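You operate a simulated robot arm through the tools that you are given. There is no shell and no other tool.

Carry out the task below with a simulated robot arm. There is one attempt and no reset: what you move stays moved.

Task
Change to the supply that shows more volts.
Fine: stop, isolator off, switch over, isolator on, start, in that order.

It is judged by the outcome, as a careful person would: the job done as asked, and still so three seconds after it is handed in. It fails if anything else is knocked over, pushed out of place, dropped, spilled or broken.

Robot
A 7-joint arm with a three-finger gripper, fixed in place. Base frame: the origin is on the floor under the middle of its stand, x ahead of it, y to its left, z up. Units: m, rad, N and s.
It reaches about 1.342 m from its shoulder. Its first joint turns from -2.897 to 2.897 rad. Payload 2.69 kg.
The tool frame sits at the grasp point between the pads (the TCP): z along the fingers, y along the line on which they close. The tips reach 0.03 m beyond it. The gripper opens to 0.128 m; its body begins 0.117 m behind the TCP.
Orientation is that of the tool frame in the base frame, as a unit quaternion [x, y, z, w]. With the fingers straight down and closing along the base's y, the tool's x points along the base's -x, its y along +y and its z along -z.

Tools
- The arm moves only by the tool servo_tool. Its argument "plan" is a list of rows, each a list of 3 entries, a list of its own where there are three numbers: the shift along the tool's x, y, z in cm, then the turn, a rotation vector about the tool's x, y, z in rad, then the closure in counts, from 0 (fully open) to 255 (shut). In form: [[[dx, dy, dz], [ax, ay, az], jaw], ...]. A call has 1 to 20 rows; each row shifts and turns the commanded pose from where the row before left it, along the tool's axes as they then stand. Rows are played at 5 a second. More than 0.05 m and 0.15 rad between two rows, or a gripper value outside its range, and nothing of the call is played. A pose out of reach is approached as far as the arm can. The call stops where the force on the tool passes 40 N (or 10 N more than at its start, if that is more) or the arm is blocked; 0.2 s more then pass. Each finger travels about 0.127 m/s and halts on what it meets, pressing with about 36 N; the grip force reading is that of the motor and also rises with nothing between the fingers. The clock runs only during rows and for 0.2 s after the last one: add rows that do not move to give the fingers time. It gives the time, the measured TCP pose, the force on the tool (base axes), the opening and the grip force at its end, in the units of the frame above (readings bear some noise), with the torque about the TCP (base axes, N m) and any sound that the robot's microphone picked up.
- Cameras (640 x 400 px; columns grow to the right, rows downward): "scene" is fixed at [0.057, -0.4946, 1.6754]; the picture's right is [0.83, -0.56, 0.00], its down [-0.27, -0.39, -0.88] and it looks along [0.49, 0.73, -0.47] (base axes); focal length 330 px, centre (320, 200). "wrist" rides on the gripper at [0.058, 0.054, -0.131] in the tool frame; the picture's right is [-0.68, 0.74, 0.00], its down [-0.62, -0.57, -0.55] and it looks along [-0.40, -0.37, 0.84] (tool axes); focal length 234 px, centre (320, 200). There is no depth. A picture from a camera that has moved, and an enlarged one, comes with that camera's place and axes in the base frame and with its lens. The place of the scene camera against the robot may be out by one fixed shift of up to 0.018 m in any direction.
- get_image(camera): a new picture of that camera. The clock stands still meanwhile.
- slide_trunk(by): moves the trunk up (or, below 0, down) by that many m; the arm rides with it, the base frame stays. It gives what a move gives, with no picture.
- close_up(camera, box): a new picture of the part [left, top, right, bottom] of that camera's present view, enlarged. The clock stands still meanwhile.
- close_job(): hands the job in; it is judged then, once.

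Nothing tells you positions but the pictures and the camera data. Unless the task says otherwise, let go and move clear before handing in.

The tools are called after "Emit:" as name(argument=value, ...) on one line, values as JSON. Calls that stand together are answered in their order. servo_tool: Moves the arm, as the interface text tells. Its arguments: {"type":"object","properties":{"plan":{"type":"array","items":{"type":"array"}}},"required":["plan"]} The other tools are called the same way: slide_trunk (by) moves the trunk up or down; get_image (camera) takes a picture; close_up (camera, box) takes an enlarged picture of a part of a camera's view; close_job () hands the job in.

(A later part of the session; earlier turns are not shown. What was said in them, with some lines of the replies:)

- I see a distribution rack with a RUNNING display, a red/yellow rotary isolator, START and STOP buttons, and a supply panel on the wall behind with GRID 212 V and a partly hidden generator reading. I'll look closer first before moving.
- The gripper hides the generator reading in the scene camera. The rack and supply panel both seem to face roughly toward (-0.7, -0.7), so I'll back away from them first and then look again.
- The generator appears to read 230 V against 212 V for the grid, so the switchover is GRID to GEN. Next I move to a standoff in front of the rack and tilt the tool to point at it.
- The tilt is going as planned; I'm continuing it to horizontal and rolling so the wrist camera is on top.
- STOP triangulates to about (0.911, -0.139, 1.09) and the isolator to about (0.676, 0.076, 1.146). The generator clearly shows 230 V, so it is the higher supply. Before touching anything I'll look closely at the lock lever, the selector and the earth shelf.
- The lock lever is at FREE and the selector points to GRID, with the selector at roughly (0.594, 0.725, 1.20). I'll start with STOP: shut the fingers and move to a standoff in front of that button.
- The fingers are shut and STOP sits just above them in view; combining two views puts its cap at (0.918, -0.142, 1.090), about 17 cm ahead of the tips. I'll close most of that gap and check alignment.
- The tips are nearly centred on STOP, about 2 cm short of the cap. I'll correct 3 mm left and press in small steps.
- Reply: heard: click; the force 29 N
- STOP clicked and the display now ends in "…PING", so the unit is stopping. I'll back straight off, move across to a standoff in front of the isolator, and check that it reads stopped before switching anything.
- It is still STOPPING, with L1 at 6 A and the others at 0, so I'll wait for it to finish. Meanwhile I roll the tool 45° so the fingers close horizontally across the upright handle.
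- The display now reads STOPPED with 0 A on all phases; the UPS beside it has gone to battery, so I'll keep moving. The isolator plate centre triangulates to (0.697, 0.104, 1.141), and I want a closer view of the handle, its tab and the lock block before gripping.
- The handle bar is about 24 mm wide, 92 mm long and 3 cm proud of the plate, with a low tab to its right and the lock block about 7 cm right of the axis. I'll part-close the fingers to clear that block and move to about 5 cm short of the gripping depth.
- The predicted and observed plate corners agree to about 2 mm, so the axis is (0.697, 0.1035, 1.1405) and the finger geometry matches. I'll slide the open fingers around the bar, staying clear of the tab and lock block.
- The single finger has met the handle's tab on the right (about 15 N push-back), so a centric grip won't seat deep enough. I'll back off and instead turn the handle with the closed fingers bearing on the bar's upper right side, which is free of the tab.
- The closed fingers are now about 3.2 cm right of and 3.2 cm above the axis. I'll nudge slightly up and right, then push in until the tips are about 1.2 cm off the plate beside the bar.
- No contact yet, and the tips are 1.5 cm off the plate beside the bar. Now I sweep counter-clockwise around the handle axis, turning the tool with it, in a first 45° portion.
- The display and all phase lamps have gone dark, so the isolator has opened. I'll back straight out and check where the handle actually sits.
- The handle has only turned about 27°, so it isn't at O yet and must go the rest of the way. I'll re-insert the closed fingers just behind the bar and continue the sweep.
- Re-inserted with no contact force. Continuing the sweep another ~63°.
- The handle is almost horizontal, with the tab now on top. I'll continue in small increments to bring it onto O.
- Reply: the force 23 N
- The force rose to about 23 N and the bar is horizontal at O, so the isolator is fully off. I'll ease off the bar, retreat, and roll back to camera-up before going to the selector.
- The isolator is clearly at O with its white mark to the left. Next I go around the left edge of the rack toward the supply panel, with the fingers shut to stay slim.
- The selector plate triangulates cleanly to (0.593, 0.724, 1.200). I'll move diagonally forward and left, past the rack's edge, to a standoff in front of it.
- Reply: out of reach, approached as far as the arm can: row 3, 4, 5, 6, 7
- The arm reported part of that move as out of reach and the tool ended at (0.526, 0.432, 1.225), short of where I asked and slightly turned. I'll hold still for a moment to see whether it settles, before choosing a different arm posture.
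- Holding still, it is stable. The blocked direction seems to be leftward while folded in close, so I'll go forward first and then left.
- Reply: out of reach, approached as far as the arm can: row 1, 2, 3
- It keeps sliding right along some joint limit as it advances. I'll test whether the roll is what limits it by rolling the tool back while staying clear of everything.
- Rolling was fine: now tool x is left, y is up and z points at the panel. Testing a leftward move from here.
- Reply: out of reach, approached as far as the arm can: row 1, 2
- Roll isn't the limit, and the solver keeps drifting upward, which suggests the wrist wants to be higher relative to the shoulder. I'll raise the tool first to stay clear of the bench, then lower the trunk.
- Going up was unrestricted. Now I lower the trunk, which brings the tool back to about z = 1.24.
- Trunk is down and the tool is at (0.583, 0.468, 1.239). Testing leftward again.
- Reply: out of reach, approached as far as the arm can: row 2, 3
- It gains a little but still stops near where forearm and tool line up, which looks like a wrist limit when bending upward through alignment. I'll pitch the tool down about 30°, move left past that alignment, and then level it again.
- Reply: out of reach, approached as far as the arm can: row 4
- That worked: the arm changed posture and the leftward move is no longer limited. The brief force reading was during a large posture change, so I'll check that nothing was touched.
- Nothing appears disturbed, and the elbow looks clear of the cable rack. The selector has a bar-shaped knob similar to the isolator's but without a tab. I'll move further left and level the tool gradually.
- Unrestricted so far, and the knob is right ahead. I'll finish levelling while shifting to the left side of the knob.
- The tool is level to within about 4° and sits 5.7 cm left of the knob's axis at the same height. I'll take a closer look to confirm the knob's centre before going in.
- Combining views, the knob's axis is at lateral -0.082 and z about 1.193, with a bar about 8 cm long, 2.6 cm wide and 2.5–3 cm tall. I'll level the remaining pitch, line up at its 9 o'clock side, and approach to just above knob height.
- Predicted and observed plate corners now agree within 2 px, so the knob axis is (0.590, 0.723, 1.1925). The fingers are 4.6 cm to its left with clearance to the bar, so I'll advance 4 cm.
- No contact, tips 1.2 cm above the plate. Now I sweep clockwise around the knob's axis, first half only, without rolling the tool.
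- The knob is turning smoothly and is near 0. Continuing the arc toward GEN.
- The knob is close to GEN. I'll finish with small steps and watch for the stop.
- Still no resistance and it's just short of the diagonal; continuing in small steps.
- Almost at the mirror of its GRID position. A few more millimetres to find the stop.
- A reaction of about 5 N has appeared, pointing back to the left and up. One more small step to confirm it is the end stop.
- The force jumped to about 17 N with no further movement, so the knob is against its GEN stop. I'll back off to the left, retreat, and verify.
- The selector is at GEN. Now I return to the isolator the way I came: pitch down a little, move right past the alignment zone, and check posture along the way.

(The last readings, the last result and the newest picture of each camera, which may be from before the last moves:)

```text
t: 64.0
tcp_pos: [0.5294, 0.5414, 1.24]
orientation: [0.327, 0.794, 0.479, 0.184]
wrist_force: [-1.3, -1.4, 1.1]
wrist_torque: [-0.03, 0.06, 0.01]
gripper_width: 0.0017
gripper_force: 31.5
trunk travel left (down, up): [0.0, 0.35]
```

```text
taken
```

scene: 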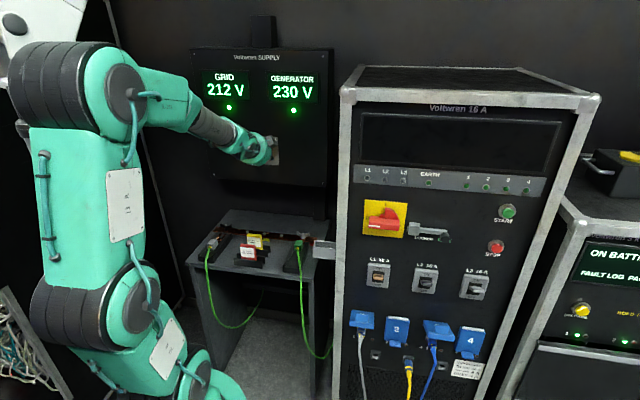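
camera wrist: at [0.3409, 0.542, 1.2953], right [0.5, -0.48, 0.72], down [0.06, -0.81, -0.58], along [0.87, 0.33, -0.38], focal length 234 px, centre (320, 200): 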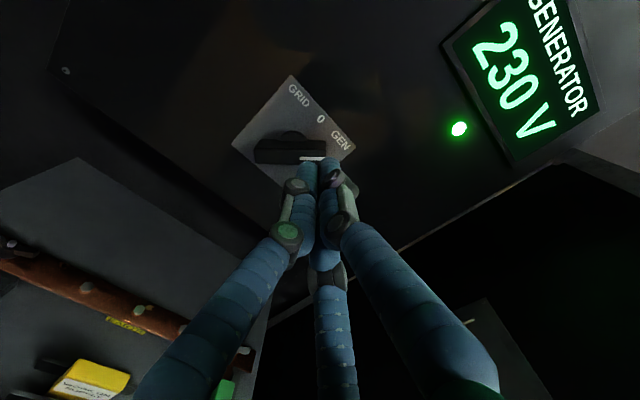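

Posture changes smoothly. Next I move diagonally back and right around the rack's edge, keeping the pitch for now.

Emit:
servo_tool(plan=[[[-1.86, -1.78, -3.26], [0, 0, 0], 255], [[-1.86, -1.78, -3.26], [0, 0, 0], 255], [[-1.86, -1.78, -3.26], [0, 0, 0], 255], [[-1.86, -1.78, -3.26], [0, 0, 0], 255], [[0, 0, 0], [0, 0, 0], 255]])

Emit:
get_image(camera="scene")

```text
t: 65.2
tcp_pos: [0.4813, 0.3822, 1.2322]
orientation: [0.326, 0.794, 0.479, 0.184]
wrist_force: [-0.7, 0.3, 0.4]
wrist_torque: [-0.05, 0.04, 0.03]
gripper_width: 0.0022
gripper_force: 32.1
trunk travel left (down, up): [0.0, 0.35]
```

```text
taken
```

scene: 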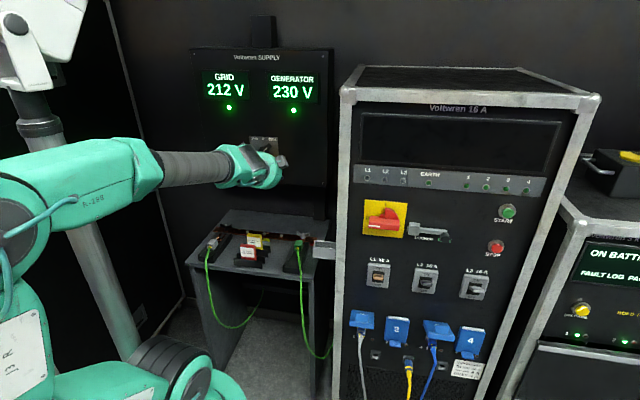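

Going well. Continuing back and right.

Emit:
servo_tool(plan=[[[-1.86, -1.78, -3.26], [0, 0, 0], 255], [[-1.86, -1.78, -3.26], [0, 0, 0], 255], [[-1.86, -1.78, -3.26], [0, 0, 0], 255], [[-1.86, -1.78, -3.26], [0, 0, 0], 255], [[0, 0, 0], [0, 0, 0], 255]])

Emit:
get_image(camera="scene")

```text
t: 66.3
tcp_pos: [0.4314, 0.2245, 1.2336]
orientation: [0.326, 0.795, 0.477, 0.183]
wrist_force: [0.1, 0.1, 0.2]
wrist_torque: [0.0, -0.02, 0.0]
gripper_width: 0.0021
gripper_force: 31.1
trunk travel left (down, up): [0.0, 0.35]
```

```text
taken
```

scene: 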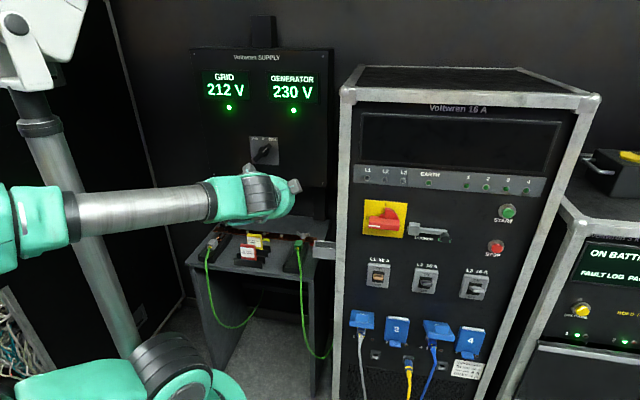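

The selector still shows GEN and the arm is clear of the rack's edge. I'll level the tool while moving right toward the isolator, staying back from the panel.

Emit:
servo_tool(plan=[[[-3, -1.9, -3.5], [0, 0, 0], 255], [[-3.5, 0, 0], [-0.0994, 0, 0], 255], [[-3.5, 0, 0], [-0.0994, 0, 0], 255], [[-3.5, 0, 0], [-0.0994, 0, 0], 255], [[-3.5, 0, 0], [-0.0994, 0, 0], 255], [[-3.5, 0, 0], [-0.0994, 0, 0], 255], [[0, 0, 0], [0, 0, 0], 255]])

Emit:
get_image(camera="scene")

Emit:
get_image(camera="wrist")

```text
t: 68.0
tcp_pos: [0.5508, 0.0522, 1.2299]
orientation: [0.272, 0.653, 0.658, 0.258]
wrist_force: [0.4, 0.1, -0.4]
wrist_torque: [0.02, -0.02, 0.0]
gripper_width: 0.0019
gripper_force: 31.6
trunk travel left (down, up): [0.0, 0.35]
```

```text
taken
```

scene: 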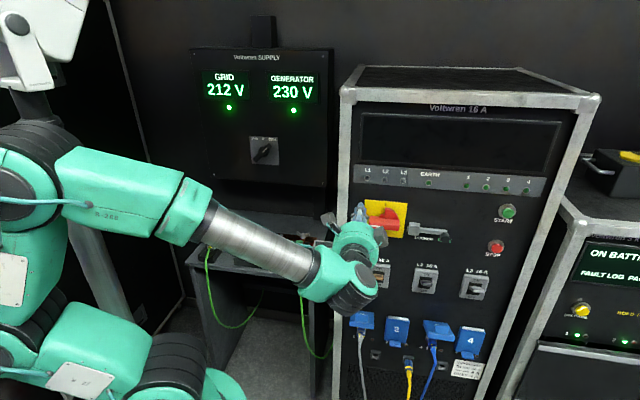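

```text
taken
camera wrist: at [0.4196, -0.0014, 1.2862], right [0.5, -0.48, 0.72], down [0.05, -0.81, -0.58], along [0.87, 0.33, -0.38], focal length 234 px, centre (320, 200)
```

wrist: 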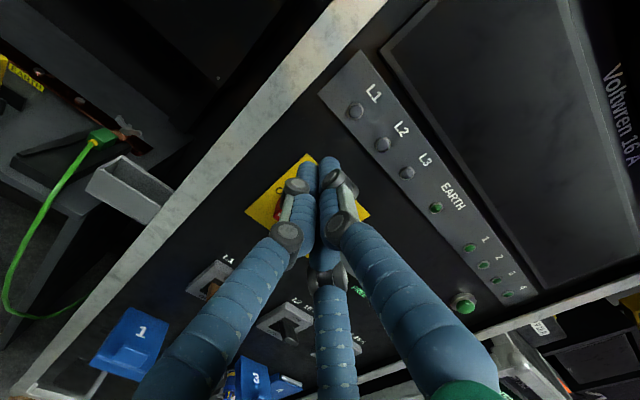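

The tool is level again near the isolator. I'll drop to below the left end of the handle bar, still clear in front of the panel, then verify.

Emit:
servo_tool(plan=[[[-0.68, -2.57, 0], [0, 0, 0], 255], [[-0.68, -2.57, 0], [0, 0, 0], 255], [[-0.68, -2.57, 0], [0, 0, 0], 255], [[-0.68, -2.57, 0], [0, 0, 0], 255], [[-0.68, -2.57, 0], [0, 0, 0], 255], [[0, 0, 3], [0, 0, 0], 255], [[0, 0, 0], [0, 0, 0], 255]])

Emit:
get_image(camera="scene")

Emit:
get_image(camera="wrist")

Emit:
close_up(camera="wrist", box=[240, 80, 420, 200])

```text
t: 69.5
tcp_pos: [0.5972, 0.0532, 1.1011]
orientation: [0.272, 0.652, 0.659, 0.258]
wrist_force: [0.5, -0.3, 0.3]
wrist_torque: [-0.02, 0.01, 0.05]
gripper_width: 0.0022
gripper_force: 31.3
trunk travel left (down, up): [0.0, 0.35]
```

```text
taken
```

scene: 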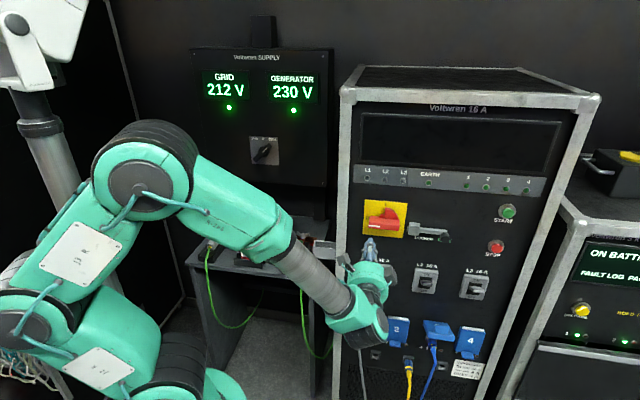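

```text
taken
camera wrist: at [0.4652, -0.0022, 1.1561], right [0.5, -0.48, 0.72], down [0.05, -0.81, -0.58], along [0.87, 0.33, -0.38], focal length 234 px, centre (320, 200)
```

wrist: 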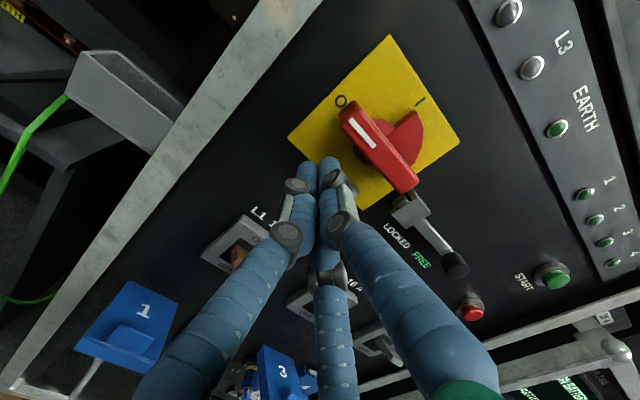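

```text
3.33 times, centred on (330, 140) of wrist
camera zoom: at [0.4652, -0.0022, 1.1561], right [0.5, -0.48, 0.72], down [0.05, -0.81, -0.58], along [0.87, 0.33, -0.38], focal length 781 px, centre (287, 400)
```

zoom: 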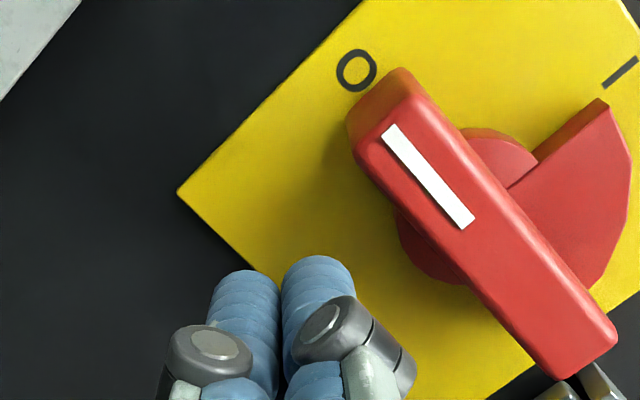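

The bar is at O and the fingers are below its left end with about 6 mm clearance. I'll insert beside it.

Emit:
servo_tool(plan=[[[-0.4, 0, 1.5], [0, 0, 0], 255], [[0, 0, 2], [0, 0, 0], 255], [[0, 0, 1.5], [0, 0, 0], 255], [[0, 0, 1.1], [0, 0, 0], 255], [[0, 0, 0], [0, 0, 0], 255]])

Emit:
get_image(camera="wrist")

Emit:
close_up(camera="scene", box=[340, 180, 440, 270])

```text
t: 70.8
tcp_pos: [0.641, 0.0947, 1.0994]
orientation: [0.272, 0.653, 0.658, 0.258]
wrist_force: [-0.8, 0.1, -0.6]
wrist_torque: [-0.01, -0.03, -0.01]
gripper_width: 0.002
gripper_force: 32.0
trunk travel left (down, up): [0.0, 0.35]
```

```text
taken
camera wrist: at [0.5087, 0.0403, 1.1542], right [0.5, -0.48, 0.72], down [0.05, -0.81, -0.58], along [0.87, 0.33, -0.38], focal length 234 px, centre (320, 200)
```

wrist: 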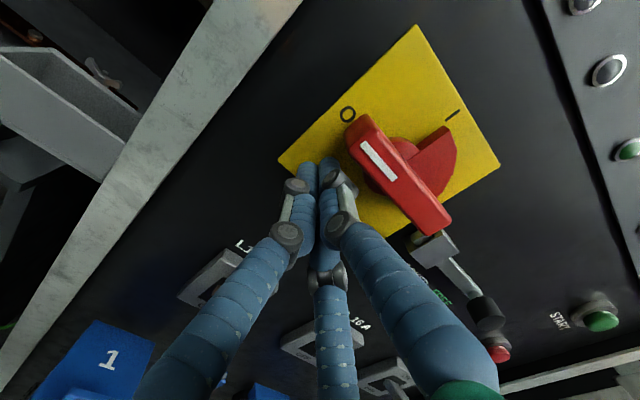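

```text
4.44 times, centred on (390, 225) of scene
camera zoom: at [0.057, -0.4946, 1.6754], right [0.83, -0.56, 0.0], down [-0.27, -0.39, -0.88], along [0.49, 0.73, -0.47], focal length 1465 px, centre (9, 89)
```

zoom: 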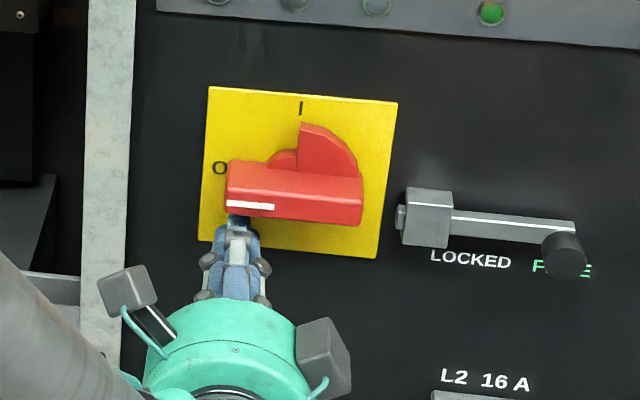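

The fingers sit under the bar's left end at about 3.9 cm from the axis, with no contact. I'll shift 5 mm right, rise to contact, and begin the clockwise sweep to I.

Emit:
servo_tool(plan=[[[-0.5, 0, 0], [0, 0, 0], 255], [[0, 0.4, 0], [0, 0, 0], 255], [[0, 0.4, 0], [0, 0, 0], 255], [[0.506, 0.722, 0], [0, 0, 0], 255], [[0.355, 0.794, 0], [0, 0, 0], 255], [[0.222, 0.793, 0], [0, 0, 0], 255], [[0.073, 0.814, 0], [0, 0, 0], 255]])

Emit:
close_up(camera="scene", box=[340, 180, 440, 270])

Emit:
get_image(camera="wrist")

```text
t: 72.3
tcp_pos: [0.6373, 0.097, 1.1393]
orientation: [0.271, 0.653, 0.659, 0.258]
wrist_force: [-0.6, -0.9, -0.9]
wrist_torque: [0.0, -0.01, -0.02]
gripper_width: 0.0021
gripper_force: 31.8
trunk travel left (down, up): [0.0, 0.35]
```

```text
4.44 times, centred on (390, 225) of scene
camera zoom: at [0.057, -0.4946, 1.6754], right [0.83, -0.56, 0.0], down [-0.27, -0.39, -0.88], along [0.49, 0.73, -0.47], focal length 1465 px, centre (9, 89)
```

zoom: 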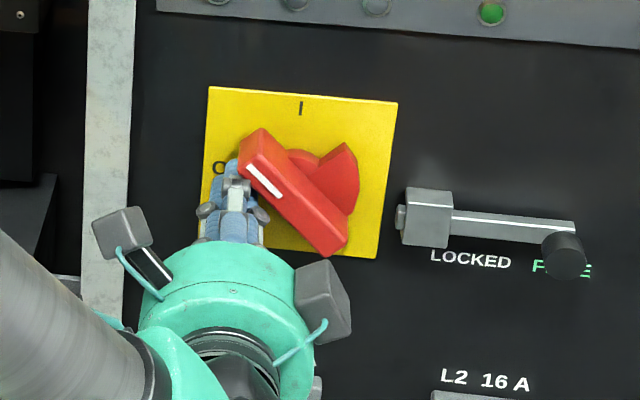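

```text
taken
camera wrist: at [0.5056, 0.0434, 1.1942], right [0.5, -0.48, 0.72], down [0.05, -0.81, -0.58], along [0.87, 0.33, -0.38], focal length 234 px, centre (320, 200)
```

wrist: 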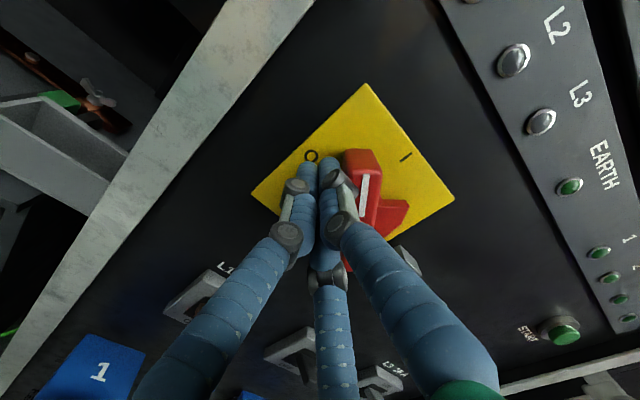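

The handle has turned about 45° and is following smoothly. Continuing the sweep to the I position.

Emit:
servo_tool(plan=[[[-0.037, 0.777, 0], [0, 0, 0], 255], [[-0.128, 0.733, 0], [0, 0, 0], 255], [[-0.249, 0.708, 0], [0, 0, 0], 255], [[-0.416, 0.671, 0], [0, 0, 0], 255], [[-0.4, 0.45, 0], [0, 0, 0], 255]])

Emit:
close_up(camera="scene", box=[340, 150, 460, 270])

Emit:
get_image(camera="wrist")

```text
t: 73.5
tcp_pos: [0.6441, 0.0905, 1.1698]
orientation: [0.271, 0.655, 0.657, 0.257]
wrist_force: [-16.2, 10.1, -9.9]
wrist_torque: [0.23, 0.21, -0.19]
gripper_width: 0.0019
gripper_force: 31.1
trunk travel left (down, up): [0.0, 0.35]
```

```text
3.33 times, centred on (400, 210) of scene
camera zoom: at [0.057, -0.4946, 1.6754], right [0.83, -0.56, 0.0], down [-0.27, -0.39, -0.88], along [0.49, 0.73, -0.47], focal length 1099 px, centre (53, 167)
```

zoom: 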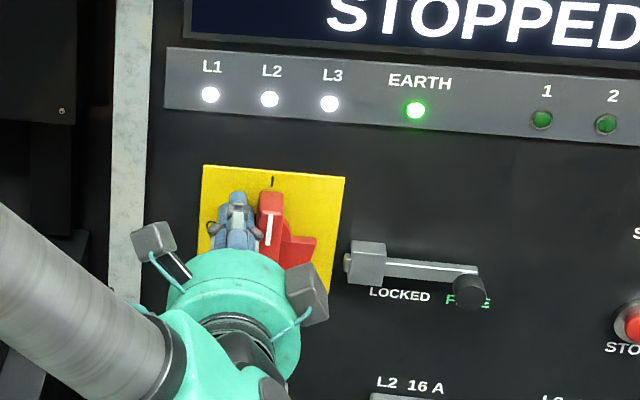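

```text
taken
camera wrist: at [0.5123, 0.0356, 1.2254], right [0.5, -0.48, 0.72], down [0.05, -0.81, -0.58], along [0.86, 0.33, -0.38], focal length 234 px, centre (320, 200)
```

wrist: 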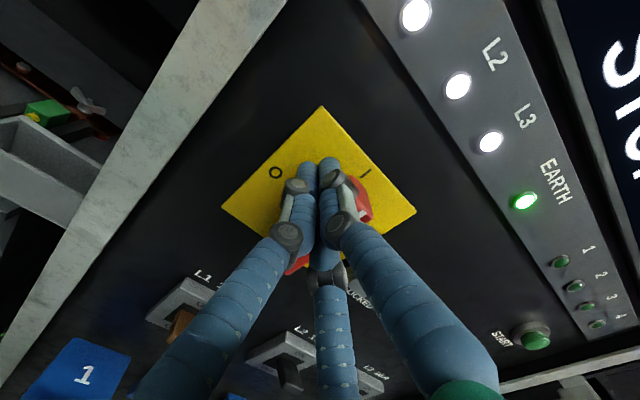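

The isolator is at I against its stop: L1–L3 and EARTH are lit and the display reads STOPPED. I'll back off left, retreat, and verify before going to START.

Emit:
servo_tool(plan=[[[0.5, 0, 0], [0, 0, 0], 255], [[0.3, 0, 0], [0, 0, 0], 255], [[0, 0, -2], [0, 0, 0], 255], [[0, 0, -4], [0, 0, 0], 255], [[0, 0, -4], [0, 0, 0], 255], [[0, 0, -3], [0, 0, 0], 255], [[0, 0, 0], [0, 0, 0], 255]])

Emit:
get_image(camera="wrist")

Emit:
get_image(camera="scene")

```text
t: 75.2
tcp_pos: [0.5495, 0.0012, 1.1729]
orientation: [0.271, 0.653, 0.658, 0.258]
wrist_force: [-0.6, 0.6, 0.0]
wrist_torque: [0.02, 0.01, 0.0]
gripper_width: 0.0023
gripper_force: 31.6
trunk travel left (down, up): [0.0, 0.35]
```

```text
taken
camera wrist: at [0.4176, -0.055, 1.2279], right [0.5, -0.48, 0.72], down [0.05, -0.81, -0.58], along [0.87, 0.33, -0.38], focal length 234 px, centre (320, 200)
```

wrist: 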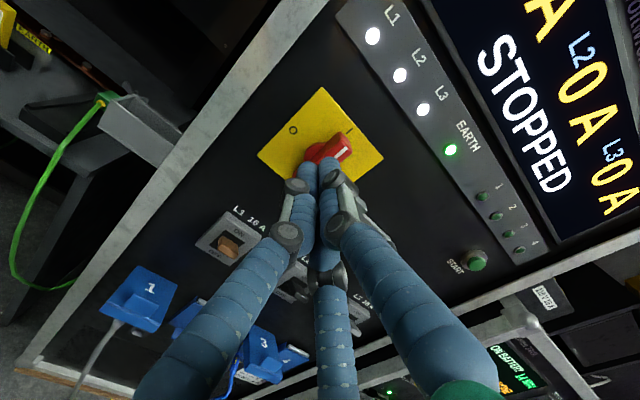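

```text
taken
```

scene: 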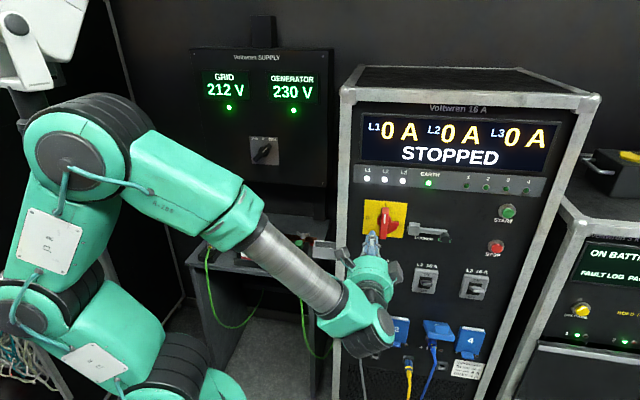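

The handle is upright at I and the unit is powered and STOPPED. START triangulates to about (0.916, -0.140, 1.206), so I'll move right to a standoff in front of it and roll to camera-up for aiming.

Emit:
servo_tool(plan=[[[-4.02, 0.37, 0], [0, 0, 0], 255], [[-4.02, 0.37, 0], [0, 0, 0], 255], [[-4.02, 0.37, 0], [0, 0, 0], 255], [[-4.02, 0.37, 0], [0, 0, 0], 255], [[-4.02, 0.37, 0], [0, 0, 0], 255], [[-4.02, 0.37, 0], [0, 0, 0], 255], [[-4.02, 0.37, 0], [0, 0, 0], 255], [[-4.02, 0.37, 0], [0, 0, 0], 255], [[-4.02, 0.37, 0], [0, 0, 0], 255], [[0, 0, 0], [0, 0, 0.131], 255], [[0, 0, 0], [0, 0, 0.131], 255], [[0, 0, 0], [0, 0, 0.131], 255], [[0, 0, 0], [0, 0, 0.131], 255], [[0, 0, 0], [0, 0, 0.131], 255], [[0, 0, 0], [0, 0, 0.131], 255], [[0, 0, 0], [0, 0, 0], 255]])

Emit:
get_image(camera="wrist")

Emit:
get_image(camera="scene")

```text
t: 78.5
tcp_pos: [0.8113, -0.2488, 1.1976]
orientation: [0.501, 0.499, 0.707, -0.015]
wrist_force: [-0.2, 0.4, 0.6]
wrist_torque: [0.0, -0.05, 0.0]
gripper_width: 0.0021
gripper_force: 31.5
trunk travel left (down, up): [0.0, 0.35]
```

```text
taken
camera wrist: at [0.7191, -0.3436, 1.2773], right [0.72, -0.69, 0.02], down [-0.37, -0.41, -0.84], along [0.59, 0.59, -0.55], focal length 234 px, centre (320, 200)
```

wrist: 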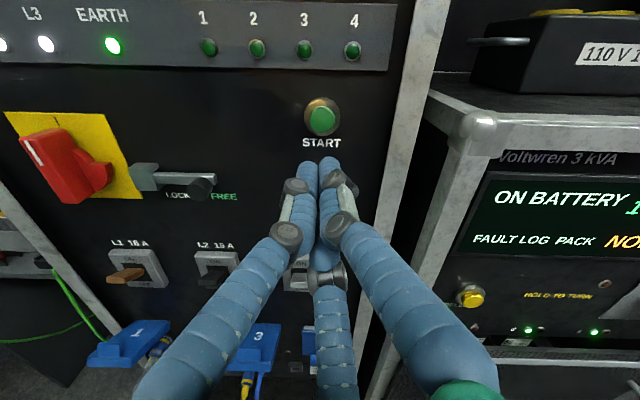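

```text
taken
```

scene: 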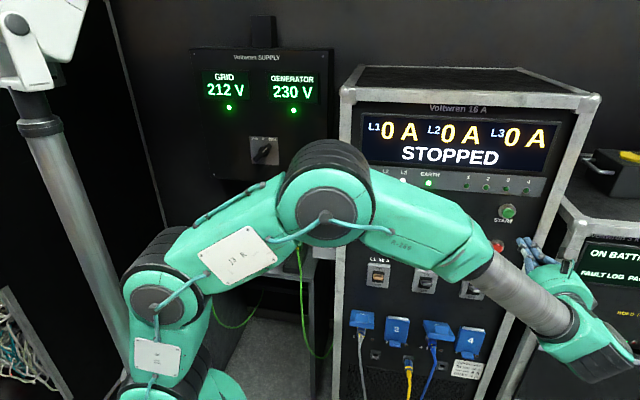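

START is almost straight ahead, about 8 mm above the finger axis. I'll correct that and approach to about 2 cm.

Emit:
servo_tool(plan=[[[0.43, 0.7, 1], [0, 0, 0], 255], [[0, 0, 3], [0, 0, 0], 255], [[0, 0, 3], [0, 0, 0], 255], [[0, 0, 2], [0, 0, 0], 255], [[0, 0, 0.8], [0, 0, 0], 255], [[0, 0, 0], [0, 0, 0], 255]])

Emit:
get_image(camera="wrist")

Emit:
close_up(camera="scene", box=[200, 120, 320, 200])

```text
t: 80.0
tcp_pos: [0.8814, -0.1796, 1.205]
orientation: [0.501, 0.5, 0.706, -0.014]
wrist_force: [-0.5, -0.1, -0.1]
wrist_torque: [0.02, -0.01, -0.02]
gripper_width: 0.0021
gripper_force: 31.4
trunk travel left (down, up): [0.0, 0.35]
```

```text
taken
camera wrist: at [0.7897, -0.2734, 1.2843], right [0.72, -0.69, 0.02], down [-0.37, -0.41, -0.84], along [0.59, 0.59, -0.55], focal length 234 px, centre (320, 200)
```

wrist: 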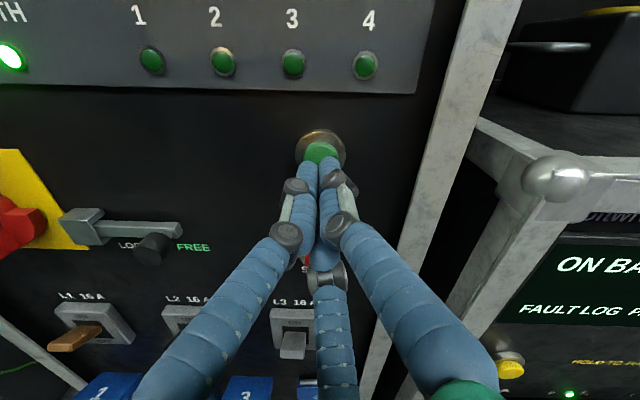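

```text
5.00 times, centred on (260, 160) of scene
camera zoom: at [0.057, -0.4946, 1.6754], right [0.83, -0.56, 0.0], down [-0.27, -0.39, -0.88], along [0.49, 0.73, -0.47], focal length 1648 px, centre (620, 400)
```

zoom: 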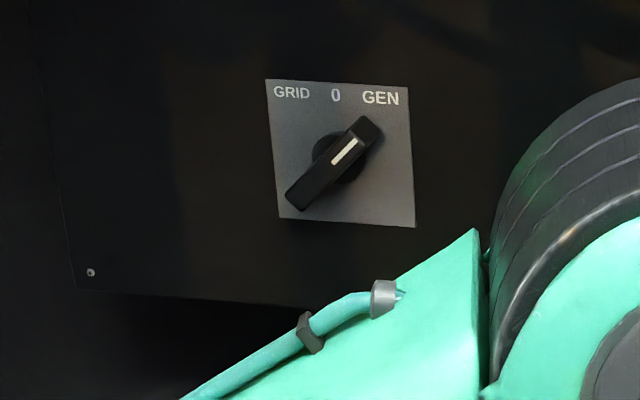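

START is centred just ahead of the tips and the selector still shows GEN. Pressing with the same small-step approach that worked on STOP.

Emit:
servo_tool(plan=[[[0, 0, 0.5], [0, 0, 0], 255], [[0, 0, 0.5], [0, 0, 0], 255], [[0, 0, 0.5], [0, 0, 0], 255], [[0, 0, 0.4], [0, 0, 0], 255], [[0, 0, 0.3], [0, 0, 0], 255], [[0, 0, 0.3], [0, 0, 0], 255], [[0, 0, 0.2], [0, 0, 0], 255]])

Emit:
get_image(camera="wrist")

Emit:
get_image(camera="scene")

```text
t: 81.5
tcp_pos: [0.8995, -0.1637, 1.2055]
orientation: [0.501, 0.5, 0.707, -0.014]
wrist_force: [-24.7, -17.0, -4.0]
wrist_torque: [-0.27, -0.08, -0.12]
gripper_width: 0.0059
gripper_force: 31.2
trunk travel left (down, up): [0.0, 0.35]
heard: click
```

```text
taken
camera wrist: at [0.8061, -0.2568, 1.2847], right [0.72, -0.69, 0.02], down [-0.37, -0.41, -0.84], along [0.59, 0.59, -0.55], focal length 234 px, centre (320, 200)
```

wrist: 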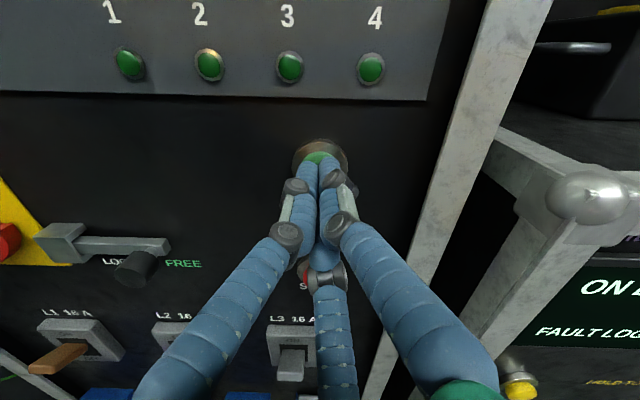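

```text
taken
```

scene: 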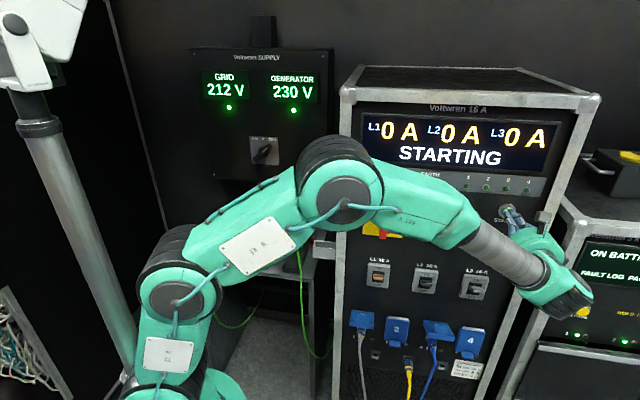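

START clicked and the display reads STARTING. I'll back straight off, well clear of the panel, and wait for it to come up.

Emit:
servo_tool(plan=[[[0, 0, -2], [0, 0, 0], 255], [[0, 0, -4], [0, 0, 0], 255], [[0, 0, -4], [0, 0, 0], 255], [[0, 0, -4], [0, 0, 0], 255], [[0, 0, -3], [0, 0, 0], 255], [[0, 0, 0], [0, 0, 0], 255], [[0, 0, 0], [0, 0, 0], 255], [[0, 0, 0], [0, 0, 0], 255], [[0, 0, 0], [0, 0, 0], 255], [[0, 0, 0], [0, 0, 0], 255], [[0, 0, 0], [0, 0, 0], 255], [[0, 0, 0], [0, 0, 0], 255], [[0, 0, 0], [0, 0, 0], 255], [[0, 0, 0], [0, 0, 0], 255], [[0, 0, 0], [0, 0, 0], 255], [[0, 0, 0], [0, 0, 0], 255]])

Emit:
get_image(camera="wrist")

Emit:
get_image(camera="scene")

```text
t: 85.0
tcp_pos: [0.7819, -0.2868, 1.2054]
orientation: [0.501, 0.499, 0.707, -0.014]
wrist_force: [0.2, -0.4, -0.2]
wrist_torque: [0.02, 0.01, 0.0]
gripper_width: 0.0022
gripper_force: 31.2
trunk travel left (down, up): [0.0, 0.35]
```

```text
taken
camera wrist: at [0.6902, -0.3807, 1.2856], right [0.72, -0.69, 0.02], down [-0.37, -0.41, -0.84], along [0.59, 0.59, -0.55], focal length 234 px, centre (320, 200)
```

wrist: 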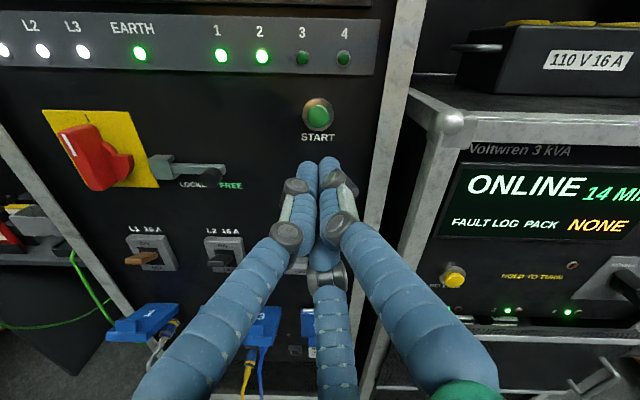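

```text
taken
```

scene: 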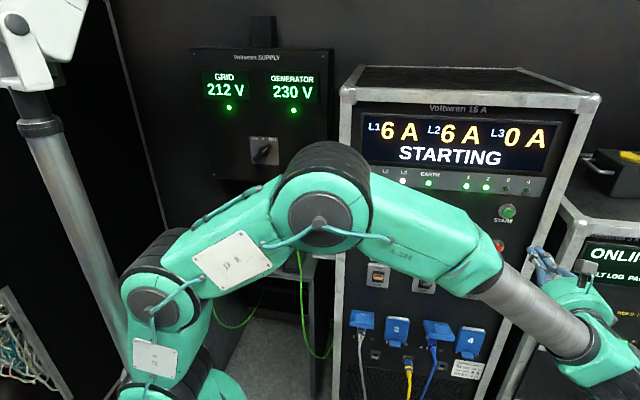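

It's starting in sequence (outlets 1 and 2 live, UPS back ONLINE). I'll keep waiting until it reads RUNNING.

Emit:
servo_tool(plan=[[[0, 0, -2], [0, 0, 0], 255], [[0, 0, -2], [0, 0, 0], 255], [[0, 0, 0], [0, 0, 0], 255], [[0, 0, 0], [0, 0, 0], 255], [[0, 0, 0], [0, 0, 0], 255], [[0, 0, 0], [0, 0, 0], 255], [[0, 0, 0], [0, 0, 0], 255], [[0, 0, 0], [0, 0, 0], 255], [[0, 0, 0], [0, 0, 0], 255], [[0, 0, 0], [0, 0, 0], 255], [[0, 0, 0], [0, 0, 0], 255], [[0, 0, 0], [0, 0, 0], 255], [[0, 0, 0], [0, 0, 0], 255], [[0, 0, 0], [0, 0, 0], 255], [[0, 0, 0], [0, 0, 0], 255], [[0, 0, 0], [0, 0, 0], 255]])

Emit:
get_image(camera="wrist")

Emit:
get_image(camera="scene")

```text
t: 88.3
tcp_pos: [0.7566, -0.314, 1.2064]
orientation: [0.501, 0.499, 0.707, -0.014]
wrist_force: [0.3, -0.4, 0.4]
wrist_torque: [0.03, 0.02, 0.01]
gripper_width: 0.002
gripper_force: 31.4
trunk travel left (down, up): [0.0, 0.35]
```

```text
taken
camera wrist: at [0.6637, -0.4073, 1.2856], right [0.72, -0.69, 0.02], down [-0.37, -0.41, -0.84], along [0.59, 0.59, -0.55], focal length 234 px, centre (320, 200)
```

wrist: 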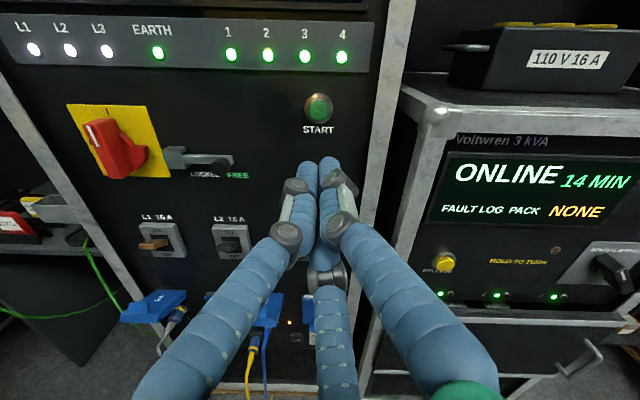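

```text
taken
```

scene: 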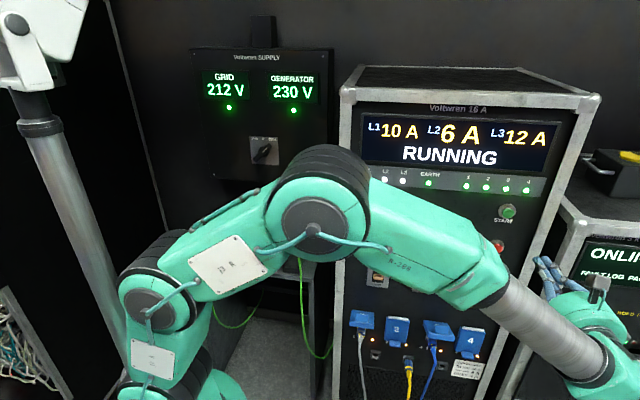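

The rack reads RUNNING with 10/6/12 A and all four outlets live, and the UPS is ONLINE. A last check that the selector and the bench items are undisturbed before handing in.

Emit:
close_up(camera="wrist", box=[0, 80, 260, 280])

Emit:
close_up(camera="scene", box=[200, 60, 340, 180])

```text
2.00 times, centred on (130, 180) of wrist
camera zoom: at [0.6637, -0.4073, 1.2856], right [0.72, -0.69, 0.02], down [-0.37, -0.41, -0.84], along [0.59, 0.59, -0.55], focal length 468 px, centre (700, 240)
```

zoom: 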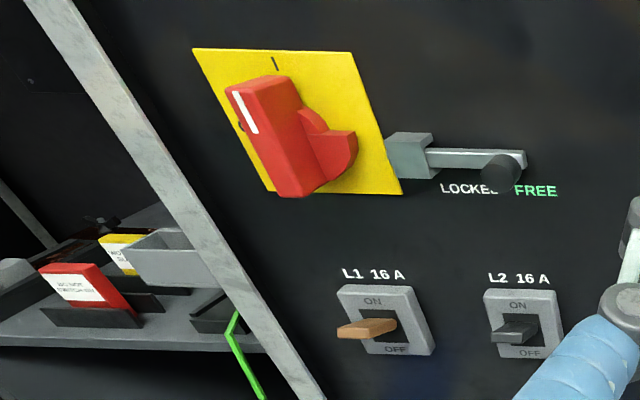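

```text
3.33 times, centred on (270, 120) of scene
camera zoom: at [0.057, -0.4946, 1.6754], right [0.83, -0.56, 0.0], down [-0.27, -0.39, -0.88], along [0.49, 0.73, -0.47], focal length 1099 px, centre (487, 467)
```

zoom: 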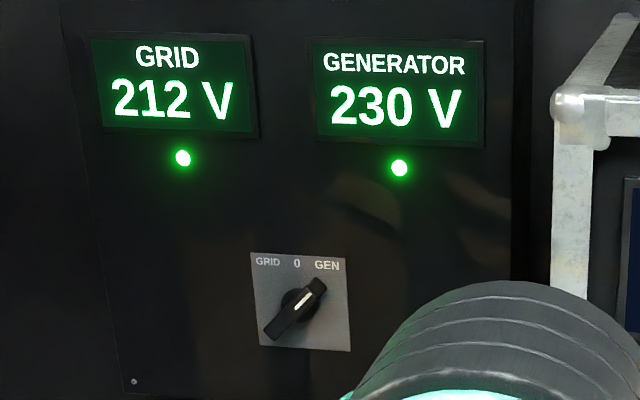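

The selector is at GEN (230 V), the isolator is at I with the lock lever still at FREE, and the rack is RUNNING. The tags and leads I can see are in place, and the gripper is clear and holding nothing, so I'm handing in.

Emit:
close_job()

```text
The job is handed in.
```

The rack is now running on the generator, which shows 230 V against 212 V on the grid. I've handed the job in.

I did the steps in your order:

1. **Stop:** I pressed STOP and waited until the display read STOPPED, with 0 A on all three phases.
2. **Isolator off:** I turned the handle to O, against its stop, and the rack went dark. It took two pushes because the first only turned the handle partway.
3. **Switch over:** I turned the supply selector from GRID to GEN, against its stop.
4. **Isolator on:** I turned the handle back to I, and L1–L3 and EARTH came back on.
5. **Start:** I pressed START and waited until the display read RUNNING.

The rack is drawing 10, 6 and 12 A, the same as before, with all four outlets live. The UPS beside it ran on battery during the changeover and is back ONLINE, showing 14 minutes left.

A finger pressed lightly (about 15 N) on the isolator handle's tab on the first attempt, so I backed off and turned it a different way. Nothing looked moved in the last pictures, though the arm hid part of the bench.
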